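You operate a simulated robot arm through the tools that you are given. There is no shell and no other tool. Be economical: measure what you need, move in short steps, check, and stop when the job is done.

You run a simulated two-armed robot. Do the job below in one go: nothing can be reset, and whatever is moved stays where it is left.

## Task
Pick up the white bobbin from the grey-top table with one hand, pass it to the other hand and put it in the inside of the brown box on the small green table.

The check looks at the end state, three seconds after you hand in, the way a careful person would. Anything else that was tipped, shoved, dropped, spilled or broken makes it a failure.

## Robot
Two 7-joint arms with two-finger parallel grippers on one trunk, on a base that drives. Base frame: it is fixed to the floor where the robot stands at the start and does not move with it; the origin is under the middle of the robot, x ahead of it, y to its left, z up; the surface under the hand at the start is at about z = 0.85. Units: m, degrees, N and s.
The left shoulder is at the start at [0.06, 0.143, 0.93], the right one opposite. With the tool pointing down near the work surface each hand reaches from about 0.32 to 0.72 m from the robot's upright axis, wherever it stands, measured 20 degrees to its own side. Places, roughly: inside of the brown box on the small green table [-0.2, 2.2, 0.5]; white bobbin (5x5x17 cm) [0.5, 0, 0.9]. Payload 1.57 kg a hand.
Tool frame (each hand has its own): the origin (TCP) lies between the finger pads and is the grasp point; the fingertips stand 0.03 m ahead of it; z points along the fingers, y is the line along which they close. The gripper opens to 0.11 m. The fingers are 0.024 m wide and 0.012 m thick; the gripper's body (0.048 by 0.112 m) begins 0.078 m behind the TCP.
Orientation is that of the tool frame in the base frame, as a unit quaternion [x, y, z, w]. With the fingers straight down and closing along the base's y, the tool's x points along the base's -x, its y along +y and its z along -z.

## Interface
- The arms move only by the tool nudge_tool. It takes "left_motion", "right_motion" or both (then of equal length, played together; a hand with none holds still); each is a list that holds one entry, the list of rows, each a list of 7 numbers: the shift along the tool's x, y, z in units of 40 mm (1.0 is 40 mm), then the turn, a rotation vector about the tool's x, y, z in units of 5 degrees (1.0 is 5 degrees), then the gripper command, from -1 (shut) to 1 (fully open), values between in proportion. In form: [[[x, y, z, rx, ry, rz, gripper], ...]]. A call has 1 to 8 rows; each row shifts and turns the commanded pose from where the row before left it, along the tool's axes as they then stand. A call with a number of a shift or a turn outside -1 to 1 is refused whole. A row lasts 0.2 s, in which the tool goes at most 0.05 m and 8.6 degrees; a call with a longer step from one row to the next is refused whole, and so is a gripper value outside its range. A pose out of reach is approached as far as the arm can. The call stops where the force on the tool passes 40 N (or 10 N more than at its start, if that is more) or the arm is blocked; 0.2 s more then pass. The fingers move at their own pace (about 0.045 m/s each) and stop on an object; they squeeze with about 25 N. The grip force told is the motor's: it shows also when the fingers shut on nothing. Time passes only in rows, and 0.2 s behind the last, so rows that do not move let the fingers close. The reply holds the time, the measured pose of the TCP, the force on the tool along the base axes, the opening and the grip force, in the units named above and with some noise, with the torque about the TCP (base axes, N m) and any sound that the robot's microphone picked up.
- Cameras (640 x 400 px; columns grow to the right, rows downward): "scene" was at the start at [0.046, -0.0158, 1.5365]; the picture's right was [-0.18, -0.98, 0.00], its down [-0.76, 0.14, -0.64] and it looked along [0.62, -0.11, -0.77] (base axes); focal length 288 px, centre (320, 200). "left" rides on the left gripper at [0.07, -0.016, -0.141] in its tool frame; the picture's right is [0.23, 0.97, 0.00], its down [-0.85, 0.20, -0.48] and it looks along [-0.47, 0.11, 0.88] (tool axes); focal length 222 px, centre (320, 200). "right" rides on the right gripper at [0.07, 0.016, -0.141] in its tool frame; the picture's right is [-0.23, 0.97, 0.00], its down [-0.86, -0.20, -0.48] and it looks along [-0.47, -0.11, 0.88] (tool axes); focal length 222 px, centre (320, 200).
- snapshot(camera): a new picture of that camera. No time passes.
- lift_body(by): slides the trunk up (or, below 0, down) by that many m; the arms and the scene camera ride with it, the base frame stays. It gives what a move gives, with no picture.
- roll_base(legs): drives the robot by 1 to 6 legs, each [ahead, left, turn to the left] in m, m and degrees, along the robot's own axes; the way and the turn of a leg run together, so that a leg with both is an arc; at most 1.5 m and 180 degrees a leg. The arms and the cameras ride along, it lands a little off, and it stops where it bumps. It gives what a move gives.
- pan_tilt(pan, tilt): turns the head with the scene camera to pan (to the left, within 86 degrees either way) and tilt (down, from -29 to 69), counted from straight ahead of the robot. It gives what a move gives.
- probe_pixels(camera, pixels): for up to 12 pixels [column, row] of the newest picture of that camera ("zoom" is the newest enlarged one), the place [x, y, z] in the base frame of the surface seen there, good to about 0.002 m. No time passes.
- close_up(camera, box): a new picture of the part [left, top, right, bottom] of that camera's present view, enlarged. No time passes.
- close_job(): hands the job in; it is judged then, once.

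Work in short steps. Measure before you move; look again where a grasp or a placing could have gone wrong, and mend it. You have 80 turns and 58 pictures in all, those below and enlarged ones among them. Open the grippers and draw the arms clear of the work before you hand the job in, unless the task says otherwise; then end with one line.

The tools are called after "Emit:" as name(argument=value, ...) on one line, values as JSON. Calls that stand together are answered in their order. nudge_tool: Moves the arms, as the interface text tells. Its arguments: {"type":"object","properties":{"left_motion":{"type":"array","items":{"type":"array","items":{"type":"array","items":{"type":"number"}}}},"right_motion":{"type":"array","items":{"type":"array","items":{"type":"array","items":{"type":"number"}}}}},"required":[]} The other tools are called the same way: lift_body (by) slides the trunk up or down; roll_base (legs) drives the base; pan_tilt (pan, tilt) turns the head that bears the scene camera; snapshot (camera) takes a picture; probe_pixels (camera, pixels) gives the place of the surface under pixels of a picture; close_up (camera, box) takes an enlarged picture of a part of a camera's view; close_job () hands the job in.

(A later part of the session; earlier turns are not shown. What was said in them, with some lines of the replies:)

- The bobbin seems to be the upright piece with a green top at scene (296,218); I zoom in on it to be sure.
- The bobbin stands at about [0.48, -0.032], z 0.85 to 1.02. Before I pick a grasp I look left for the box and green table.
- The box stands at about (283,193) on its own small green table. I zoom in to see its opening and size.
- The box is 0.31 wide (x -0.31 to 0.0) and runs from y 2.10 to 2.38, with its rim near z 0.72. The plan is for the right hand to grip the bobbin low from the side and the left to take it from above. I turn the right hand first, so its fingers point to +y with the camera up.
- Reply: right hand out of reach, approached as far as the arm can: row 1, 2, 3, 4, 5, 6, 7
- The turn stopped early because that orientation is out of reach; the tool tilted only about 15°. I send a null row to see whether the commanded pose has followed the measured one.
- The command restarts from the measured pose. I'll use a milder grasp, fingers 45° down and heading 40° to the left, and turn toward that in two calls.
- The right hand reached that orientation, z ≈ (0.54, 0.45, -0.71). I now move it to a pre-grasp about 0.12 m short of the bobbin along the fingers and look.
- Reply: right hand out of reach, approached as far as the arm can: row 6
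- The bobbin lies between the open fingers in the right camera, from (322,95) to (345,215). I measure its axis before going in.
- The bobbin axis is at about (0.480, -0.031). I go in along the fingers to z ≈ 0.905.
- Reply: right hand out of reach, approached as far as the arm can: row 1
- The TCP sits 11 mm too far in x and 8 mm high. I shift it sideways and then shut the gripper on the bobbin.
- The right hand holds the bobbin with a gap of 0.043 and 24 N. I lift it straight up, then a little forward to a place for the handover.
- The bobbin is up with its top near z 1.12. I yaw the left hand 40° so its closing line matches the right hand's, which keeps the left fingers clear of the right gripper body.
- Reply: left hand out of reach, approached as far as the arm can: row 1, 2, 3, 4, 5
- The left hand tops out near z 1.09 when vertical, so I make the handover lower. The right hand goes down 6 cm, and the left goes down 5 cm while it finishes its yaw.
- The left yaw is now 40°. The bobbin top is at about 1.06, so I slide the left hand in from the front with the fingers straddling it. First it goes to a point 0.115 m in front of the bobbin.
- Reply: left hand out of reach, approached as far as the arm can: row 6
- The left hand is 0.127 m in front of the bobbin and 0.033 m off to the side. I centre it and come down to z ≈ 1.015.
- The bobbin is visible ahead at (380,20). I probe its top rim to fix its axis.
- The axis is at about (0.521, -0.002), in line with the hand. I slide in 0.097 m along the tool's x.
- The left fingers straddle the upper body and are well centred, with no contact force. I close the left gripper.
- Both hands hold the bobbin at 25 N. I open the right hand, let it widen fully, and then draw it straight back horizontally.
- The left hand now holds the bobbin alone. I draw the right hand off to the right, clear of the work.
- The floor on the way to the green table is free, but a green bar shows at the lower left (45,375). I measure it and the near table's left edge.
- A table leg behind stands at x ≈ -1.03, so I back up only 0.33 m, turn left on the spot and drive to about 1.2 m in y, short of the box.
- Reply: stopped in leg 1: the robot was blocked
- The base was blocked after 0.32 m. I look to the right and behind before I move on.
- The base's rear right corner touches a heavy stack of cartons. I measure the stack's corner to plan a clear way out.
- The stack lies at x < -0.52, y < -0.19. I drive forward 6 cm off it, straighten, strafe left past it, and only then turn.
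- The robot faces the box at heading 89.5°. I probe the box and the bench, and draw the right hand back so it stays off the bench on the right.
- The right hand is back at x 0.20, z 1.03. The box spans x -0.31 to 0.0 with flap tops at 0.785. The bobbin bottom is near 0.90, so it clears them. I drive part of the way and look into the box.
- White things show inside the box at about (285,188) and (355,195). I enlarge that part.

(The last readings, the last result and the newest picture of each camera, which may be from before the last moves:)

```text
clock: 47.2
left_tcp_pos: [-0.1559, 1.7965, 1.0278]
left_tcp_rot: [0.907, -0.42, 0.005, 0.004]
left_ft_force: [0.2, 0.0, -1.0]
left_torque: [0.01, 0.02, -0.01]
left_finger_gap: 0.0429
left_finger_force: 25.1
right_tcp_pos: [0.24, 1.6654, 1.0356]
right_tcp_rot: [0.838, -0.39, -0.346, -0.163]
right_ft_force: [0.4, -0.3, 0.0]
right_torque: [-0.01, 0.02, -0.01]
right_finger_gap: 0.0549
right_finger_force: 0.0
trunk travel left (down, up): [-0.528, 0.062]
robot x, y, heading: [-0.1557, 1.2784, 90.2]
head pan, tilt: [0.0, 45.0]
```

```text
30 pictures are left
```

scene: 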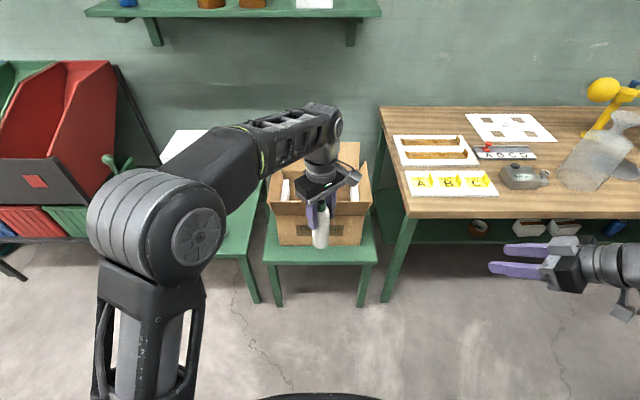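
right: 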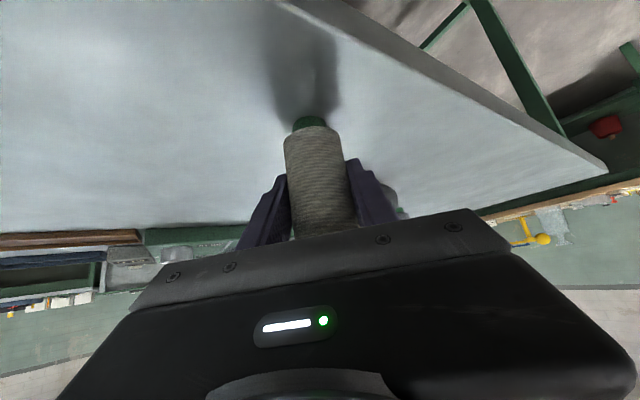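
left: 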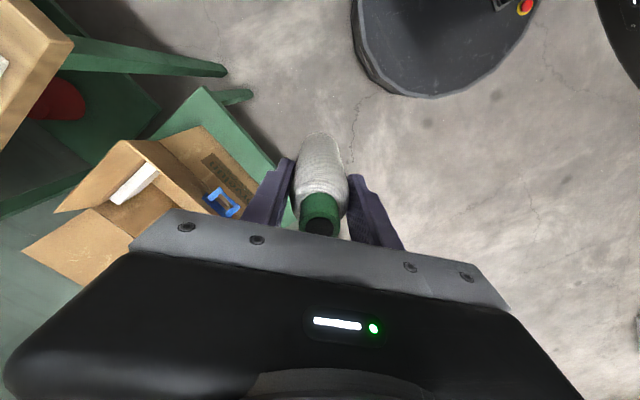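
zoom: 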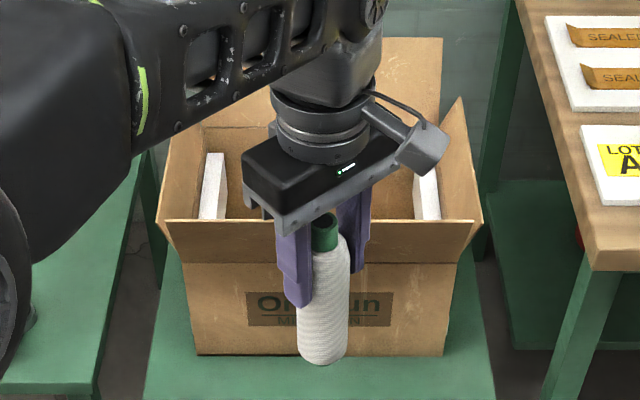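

White foam blocks stand at both sides inside the box. I probe them and the rim to find the free gap.

Emit:
probe_pixels(camera="zoom", pixels=[[213, 165], [224, 165], [222, 210], [204, 200], [418, 195], [428, 185], [437, 210], [235, 200], [395, 215], [230, 150], [270, 221], [275, 240]])

Emit:
probe_pixels(camera="left", pixels=[[150, 165], [115, 200], [130, 190], [60, 245], [125, 145], [190, 160]])

```text
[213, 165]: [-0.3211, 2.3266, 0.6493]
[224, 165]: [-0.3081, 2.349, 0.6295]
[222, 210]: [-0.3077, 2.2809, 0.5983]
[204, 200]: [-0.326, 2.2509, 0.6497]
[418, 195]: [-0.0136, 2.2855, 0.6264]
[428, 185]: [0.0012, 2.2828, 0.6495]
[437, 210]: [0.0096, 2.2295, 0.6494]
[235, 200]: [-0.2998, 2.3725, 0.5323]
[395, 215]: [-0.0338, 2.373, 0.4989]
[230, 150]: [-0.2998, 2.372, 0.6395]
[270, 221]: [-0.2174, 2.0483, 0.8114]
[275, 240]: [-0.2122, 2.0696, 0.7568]
```

```text
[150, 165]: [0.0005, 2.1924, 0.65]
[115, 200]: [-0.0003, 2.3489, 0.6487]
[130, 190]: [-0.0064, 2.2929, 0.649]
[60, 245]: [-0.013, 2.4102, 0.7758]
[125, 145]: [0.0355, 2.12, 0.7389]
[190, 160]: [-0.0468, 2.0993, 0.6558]
```

The free space inside spans x -0.30 to -0.015 and y 2.10 to 2.37, with front flap tops at z 0.81. I drive 0.36 m further; the bobbin passes 9 cm above the flap.

Emit:
roll_base(legs=[[0.36, 0, 0]])

Emit:
snapshot(camera="scene")

```text
clock: 49.5
left_tcp_pos: [-0.1545, 2.1553, 1.027]
left_tcp_rot: [0.906, -0.422, 0.007, 0.004]
left_ft_force: [1.0, 0.4, -1.1]
left_torque: [-0.01, 0.02, -0.02]
left_finger_gap: 0.0432
left_finger_force: 25.5
right_tcp_pos: [0.2404, 2.0225, 1.0336]
right_tcp_rot: [0.837, -0.391, -0.345, -0.163]
right_ft_force: [0.0, -0.5, -0.6]
right_torque: [-0.04, 0.02, 0.02]
right_finger_gap: 0.055
right_finger_force: 0.0
trunk travel left (down, up): [-0.528, 0.062]
robot x, y, heading: [-0.156, 1.6355, 90.0]
head pan, tilt: [0.0, 45.0]
```

```text
29 pictures are left
```

scene: 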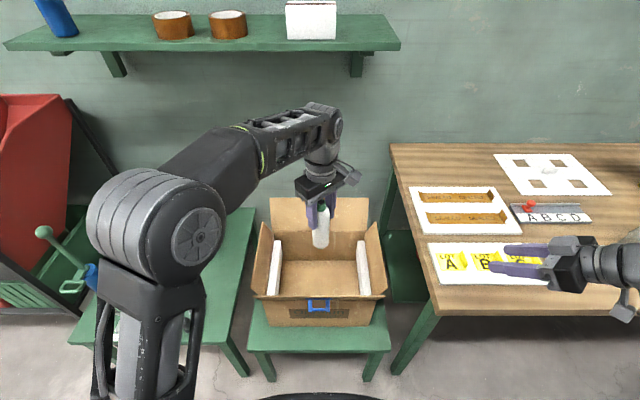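

The bobbin is over the box opening. I extend 8 cm forward to the middle while going down 8 cm.

Emit:
nudge_tool(left_motion=[[[-0.395, -0.308, 0.5, 0, 0, 0, -1], [-0.395, -0.308, 0.5, 0, 0, 0, -1], [-0.395, -0.308, 0.5, 0, 0, 0, -1], [-0.395, -0.308, 0.5, 0, 0, 0, -1]]])

Emit:
snapshot(camera="scene")

```text
clock: 50.5
left_tcp_pos: [-0.1569, 2.2349, 0.945]
left_tcp_rot: [0.907, -0.421, 0.007, 0.004]
left_ft_force: [-0.2, 0.5, -1.5]
left_torque: [-0.01, 0.01, 0.01]
left_finger_gap: 0.043
left_finger_force: 24.7
right_tcp_pos: [0.2409, 2.023, 1.0353]
right_tcp_rot: [0.837, -0.391, -0.346, -0.162]
right_ft_force: [0.3, 0.9, 0.9]
right_torque: [-0.03, 0.03, 0.03]
right_finger_gap: 0.0551
right_finger_force: 0.1
trunk travel left (down, up): [-0.528, 0.062]
robot x, y, heading: [-0.1559, 1.6328, 89.9]
head pan, tilt: [0.0, 45.0]
```

```text
28 pictures are left
```

scene: 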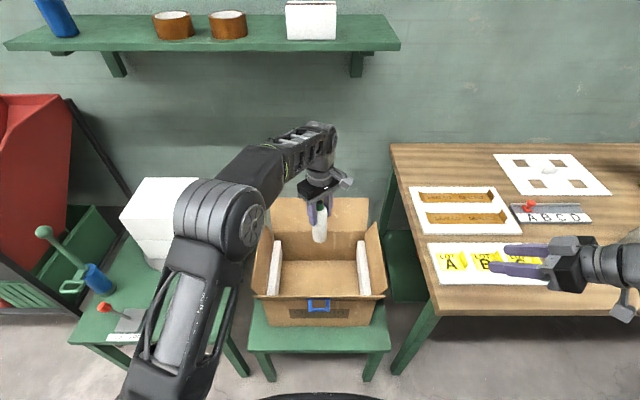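

The TCP is now at (-0.157, 2.235, 0.945). I probe the box floor and the elbow, and go down 12 cm.

Emit:
probe_pixels(camera="scene", pixels=[[315, 285], [315, 270], [210, 215], [160, 185], [105, 308], [300, 290]])

Emit:
nudge_tool(left_motion=[[[0, 0, 0.75, 0, 0, 0, -1], [0, 0, 0.75, 0, 0, 0, -1], [0, 0, 0.75, 0, 0, 0, -1], [0, 0, 0.75, 0, 0, 0, -1]]])

Emit:
snapshot(camera="scene")

```text
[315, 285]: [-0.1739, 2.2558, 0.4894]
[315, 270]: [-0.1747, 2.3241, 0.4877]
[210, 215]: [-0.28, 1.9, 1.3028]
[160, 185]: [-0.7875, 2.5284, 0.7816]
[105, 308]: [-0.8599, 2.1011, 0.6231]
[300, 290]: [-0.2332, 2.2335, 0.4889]
```

```text
clock: 51.5
left_tcp_pos: [-0.1553, 2.2334, 0.8268]
left_tcp_rot: [0.907, -0.422, 0.007, 0.003]
left_ft_force: [0.0, 0.7, -1.6]
left_torque: [-0.01, 0.01, 0.01]
left_finger_gap: 0.0428
left_finger_force: 25.0
right_tcp_pos: [0.2409, 2.0221, 1.0343]
right_tcp_rot: [0.837, -0.391, -0.346, -0.164]
right_ft_force: [-0.4, -0.3, 1.3]
right_torque: [0.01, 0.0, -0.01]
right_finger_gap: 0.0548
right_finger_force: 0.1
trunk travel left (down, up): [-0.528, 0.062]
robot x, y, heading: [-0.1599, 1.6343, 89.9]
head pan, tilt: [0.0, 45.0]
```

```text
27 pictures are left
```

scene: 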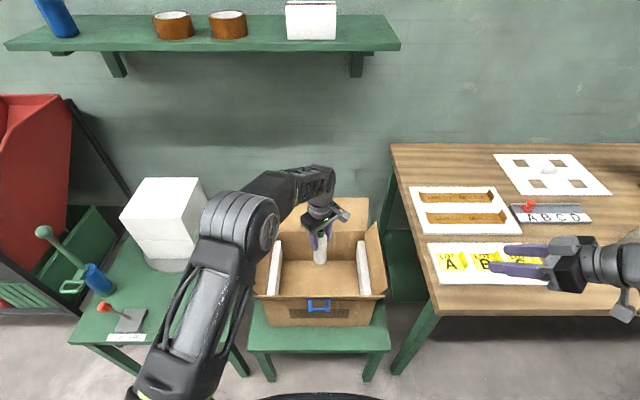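

The floor of the box is at z 0.489, so release is at TCP z ≈ 0.62. The arm stays well above the flaps, and I go down another 12 cm.

Emit:
nudge_tool(left_motion=[[[0, 0, 0.75, 0, 0, 0, -1], [0, 0, 0.75, 0, 0, 0, -1], [0, 0, 0.75, 0, 0, 0, -1], [0, 0, 0.75, 0, 0, 0, -1]]])

Emit:
close_up(camera="scene", box=[220, 150, 420, 340])

Emit:
snapshot(camera="left")

```text
clock: 52.5
left_tcp_pos: [-0.1543, 2.2318, 0.7047]
left_tcp_rot: [0.907, -0.421, 0.007, 0.002]
left_ft_force: [-0.1, -0.4, -0.1]
left_torque: [-0.01, -0.01, -0.01]
left_finger_gap: 0.043
left_finger_force: 25.1
right_tcp_pos: [0.2409, 2.0219, 1.0357]
right_tcp_rot: [0.837, -0.391, -0.346, -0.163]
right_ft_force: [-0.8, -0.5, -0.1]
right_torque: [0.01, 0.02, 0.01]
right_finger_gap: 0.0551
right_finger_force: 0.1
trunk travel left (down, up): [-0.528, 0.062]
robot x, y, heading: [-0.1594, 1.633, 89.7]
head pan, tilt: [0.0, 45.0]
```

```text
2.11 times, centred on (320, 245) of scene
```

zoom: 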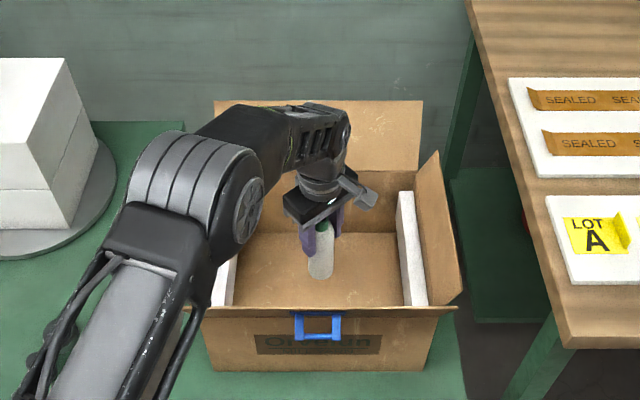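

```text
25 pictures are left
```

left: 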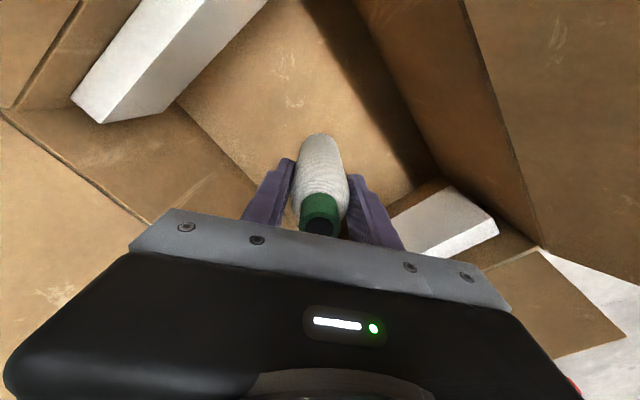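

The bobbin is well inside the box and the sides are clear. I go down 7 cm and then feel for the floor in small steps.

Emit:
nudge_tool(left_motion=[[[0, 0, 0.6, 0, 0, 0, -1], [0, 0, 0.6, 0, 0, 0, -1], [0, 0, 0.5, 0, 0, 0, -1], [0, 0, 0.1, 0, 0, 0, -1], [0, 0, 0.1, 0, 0, 0, -1]]])

Emit:
snapshot(camera="left")

Emit:
close_up(camera="scene", box=[220, 150, 420, 340])

```text
clock: 53.7
left_tcp_pos: [-0.1534, 2.2304, 0.6303]
left_tcp_rot: [0.907, -0.422, 0.006, 0.003]
left_ft_force: [1.2, -0.3, -0.9]
left_torque: [0.01, 0.01, 0.02]
left_finger_gap: 0.0428
left_finger_force: 24.6
right_tcp_pos: [0.241, 2.0226, 1.0352]
right_tcp_rot: [0.837, -0.391, -0.347, -0.163]
right_ft_force: [0.4, 0.1, 0.0]
right_torque: [0.01, 0.01, 0.01]
right_finger_gap: 0.0552
right_finger_force: 0.1
trunk travel left (down, up): [-0.528, 0.062]
robot x, y, heading: [-0.1574, 1.6335, 89.7]
head pan, tilt: [0.0, 45.0]
```

```text
24 pictures are left
```

left: 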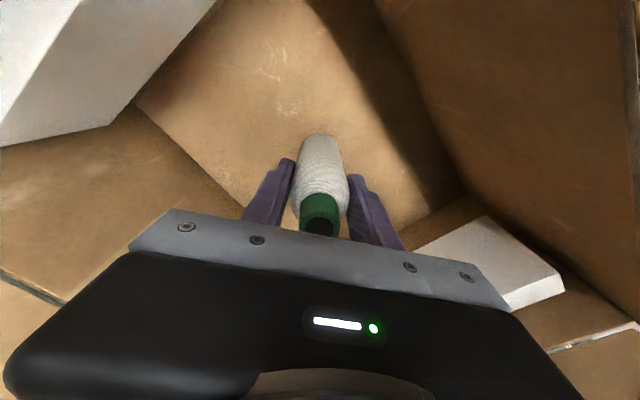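

```text
2.11 times, centred on (320, 245) of scene
```

zoom: 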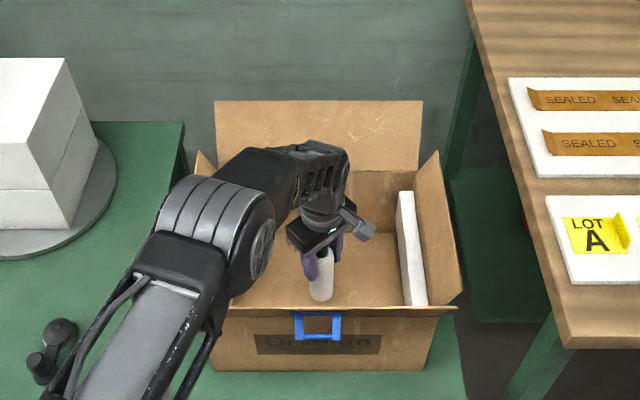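

No contact yet, and the bobbin bottom should be about 1 cm above the floor. I lower it in 3 mm steps while watching the force.

Emit:
nudge_tool(left_motion=[[[0, 0, 0.075, 0, 0, 0, -1], [0, 0, 0.075, 0, 0, 0, -1], [0, 0, 0.075, 0, 0, 0, -1]]])

```text
clock: 54.5
left_tcp_pos: [-0.1536, 2.2303, 0.621]
left_tcp_rot: [0.907, -0.422, 0.006, 0.005]
left_ft_force: [-0.1, -0.2, -1.2]
left_torque: [0.05, -0.01, -0.01]
left_finger_gap: 0.0429
left_finger_force: 25.0
right_tcp_pos: [0.2406, 2.0231, 1.0353]
right_tcp_rot: [0.837, -0.391, -0.345, -0.164]
right_ft_force: [0.2, 0.2, -0.1]
right_torque: [-0.04, 0.02, -0.03]
right_finger_gap: 0.055
right_finger_force: 0.0
trunk travel left (down, up): [-0.528, 0.062]
robot x, y, heading: [-0.1574, 1.634, 89.9]
head pan, tilt: [0.0, 45.0]
```

No contact so far; I take two more 2 mm steps.

Emit:
nudge_tool(left_motion=[[[0, 0, 0.05, 0, 0, 0, -1], [0, 0, 0.05, 0, 0, 0, -1], [0, 0, 0, 0, 0, 0, -1]]])

```text
clock: 55.3
left_tcp_pos: [-0.1539, 2.2303, 0.6175]
left_tcp_rot: [0.907, -0.422, 0.006, 0.002]
left_ft_force: [0.0, -0.4, 3.1]
left_torque: [-0.11, 0.02, 0.04]
left_finger_gap: 0.0432
left_finger_force: 24.7
right_tcp_pos: [0.2407, 2.0221, 1.0353]
right_tcp_rot: [0.837, -0.391, -0.346, -0.164]
right_ft_force: [0.9, -0.1, 0.6]
right_torque: [-0.02, 0.0, -0.03]
right_finger_gap: 0.0548
right_finger_force: 0.1
trunk travel left (down, up): [-0.528, 0.062]
robot x, y, heading: [-0.1582, 1.6351, 89.9]
head pan, tilt: [0.0, 45.0]
```

The upward force went from about -1 to +3 N, so the bobbin stands on the floor. I open the hand and let it widen.

Emit:
nudge_tool(left_motion=[[[0, 0, 0, 0, 0, 0, 1], [0, 0, 0, 0, 0, 0, 1], [0, 0, 0, 0, 0, 0, 1], [0, 0, 0, 0, 0, 0, 1], [0, 0, 0, 0, 0, 0, 1]]])

Emit:
snapshot(camera="left")

```text
clock: 56.5
left_tcp_pos: [-0.1551, 2.2302, 0.6176]
left_tcp_rot: [0.907, -0.421, 0.006, 0.004]
left_ft_force: [0.5, 0.8, -0.9]
left_torque: [0.02, 0.0, -0.02]
left_finger_gap: 0.11
left_finger_force: 0.0
right_tcp_pos: [0.2416, 2.0218, 1.0358]
right_tcp_rot: [0.837, -0.391, -0.346, -0.163]
right_ft_force: [0.1, -0.6, 0.3]
right_torque: [-0.01, 0.0, 0.0]
right_finger_gap: 0.0552
right_finger_force: 0.2
trunk travel left (down, up): [-0.528, 0.062]
robot x, y, heading: [-0.1564, 1.634, 89.9]
head pan, tilt: [0.0, 45.0]
```

```text
22 pictures are left
```

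left: 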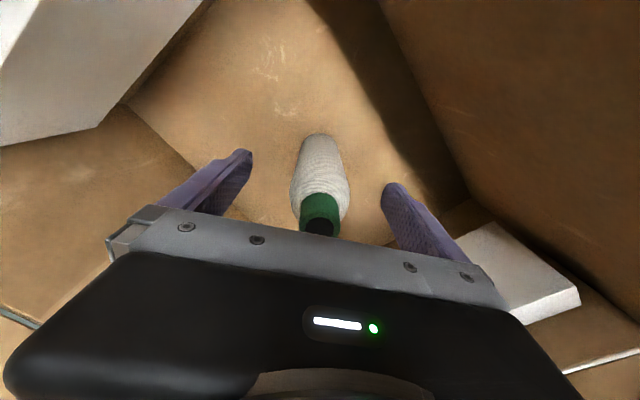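

The bobbin stands free between the open fingers. I raise the left hand straight up.

Emit:
nudge_tool(left_motion=[[[0, 0, -0.5, 0, 0, 0, 1], [0, 0, -0.8, 0, 0, 0, 1], [0, 0, -0.9, 0, 0, 0, 1], [0, 0, -0.9, 0, 0, 0, 1], [0, 0, -0.9, 0, 0, 0, 1], [0, 0, -0.9, 0, 0, 0, 1], [0, 0, -0.9, 0, 0, 0, 1], [0, 0, -0.9, 0, 0, 0, 1]]])

Emit:
snapshot(camera="scene")

```text
clock: 58.3
left_tcp_pos: [-0.1547, 2.2319, 0.8866]
left_tcp_rot: [0.907, -0.421, 0.007, 0.005]
left_ft_force: [0.5, -0.3, 0.1]
left_torque: [0.02, 0.03, -0.04]
left_finger_gap: 0.1098
left_finger_force: 0.0
right_tcp_pos: [0.2415, 2.0213, 1.0352]
right_tcp_rot: [0.837, -0.391, -0.346, -0.163]
right_ft_force: [-0.8, -0.1, -0.3]
right_torque: [-0.02, 0.01, 0.05]
right_finger_gap: 0.0549
right_finger_force: 0.1
trunk travel left (down, up): [-0.528, 0.062]
robot x, y, heading: [-0.1561, 1.6345, 90.2]
head pan, tilt: [0.0, 45.0]
```

```text
21 pictures are left
```

scene: 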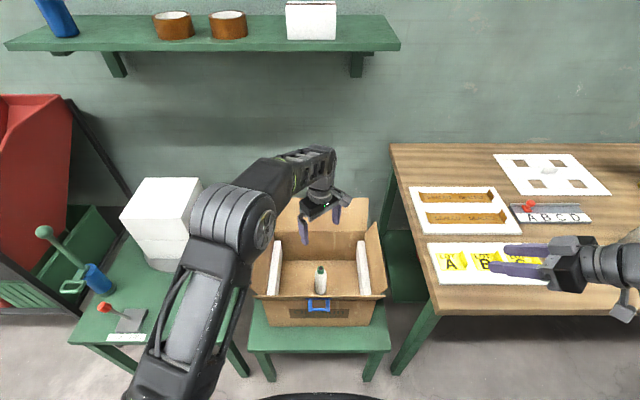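

The bobbin stands upright in the box at (320,282). I raise the left hand 10 cm more, open the right gripper, and back the robot off.

Emit:
nudge_tool(left_motion=[[[0, 0, -0.8, 0, 0, 0, 1], [0, 0, -0.8, 0, 0, 0, 1], [0, 0, -0.8, 0, 0, 0, 1], [0, 0, 0, 0, 0, 0, 1]]], right_motion=[[[0, 0, 0, 0, 0, 0, 1], [0, 0, 0, 0, 0, 0, 1], [0, 0, 0, 0, 0, 0, 1], [0, 0, 0, 0, 0, 0, 1]]])

Emit:
roll_base(legs=[[-0.4, 0, 0]])

Emit:
snapshot(camera="scene")

```text
clock: 59.3
left_tcp_pos: [-0.1574, 2.2343, 0.9821]
left_tcp_rot: [0.907, -0.422, 0.006, 0.004]
left_ft_force: [0.1, 0.6, 0.7]
left_torque: [-0.04, 0.01, 0.0]
left_finger_gap: 0.1099
left_finger_force: 0.1
right_tcp_pos: [0.2411, 2.0219, 1.0351]
right_tcp_rot: [0.837, -0.392, -0.346, -0.163]
right_ft_force: [0.2, -0.1, -0.5]
right_torque: [0.01, -0.02, 0.0]
right_finger_gap: 0.1099
right_finger_force: 0.0
trunk travel left (down, up): [-0.528, 0.062]
robot x, y, heading: [-0.154, 1.6354, 90.0]
head pan, tilt: [0.0, 45.0]
```

```text
clock: 61.8
left_tcp_pos: [-0.1558, 1.8343, 0.9811]
left_tcp_rot: [0.906, -0.424, 0.006, 0.004]
left_ft_force: [0.5, -0.3, -0.2]
left_torque: [0.0, 0.02, 0.01]
left_finger_gap: 0.11
left_finger_force: 0.1
right_tcp_pos: [0.2425, 1.6203, 1.0356]
right_tcp_rot: [0.836, -0.393, -0.345, -0.164]
right_ft_force: [0.4, 0.0, 0.2]
right_torque: [-0.02, -0.01, -0.02]
right_finger_gap: 0.1099
right_finger_force: 0.0
trunk travel left (down, up): [-0.528, 0.062]
robot x, y, heading: [-0.1582, 1.2364, 89.7]
head pan, tilt: [0.0, 45.0]
```

```text
20 pictures are left
```

scene: 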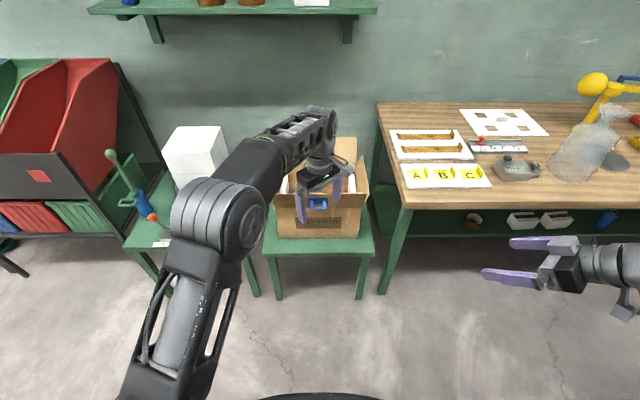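

Both hands are open and clear, and the box with the bobbin in it and everything around it looks undisturbed, so I hand in.

Emit:
close_job()

```text
The job is handed in.
```

The white bobbin was picked up with the right hand, passed to the left and stood upright inside the brown box. While backing away from the first table the base bumped a stack of cartons behind it, and I couldn't confirm the stack hadn't shifted.
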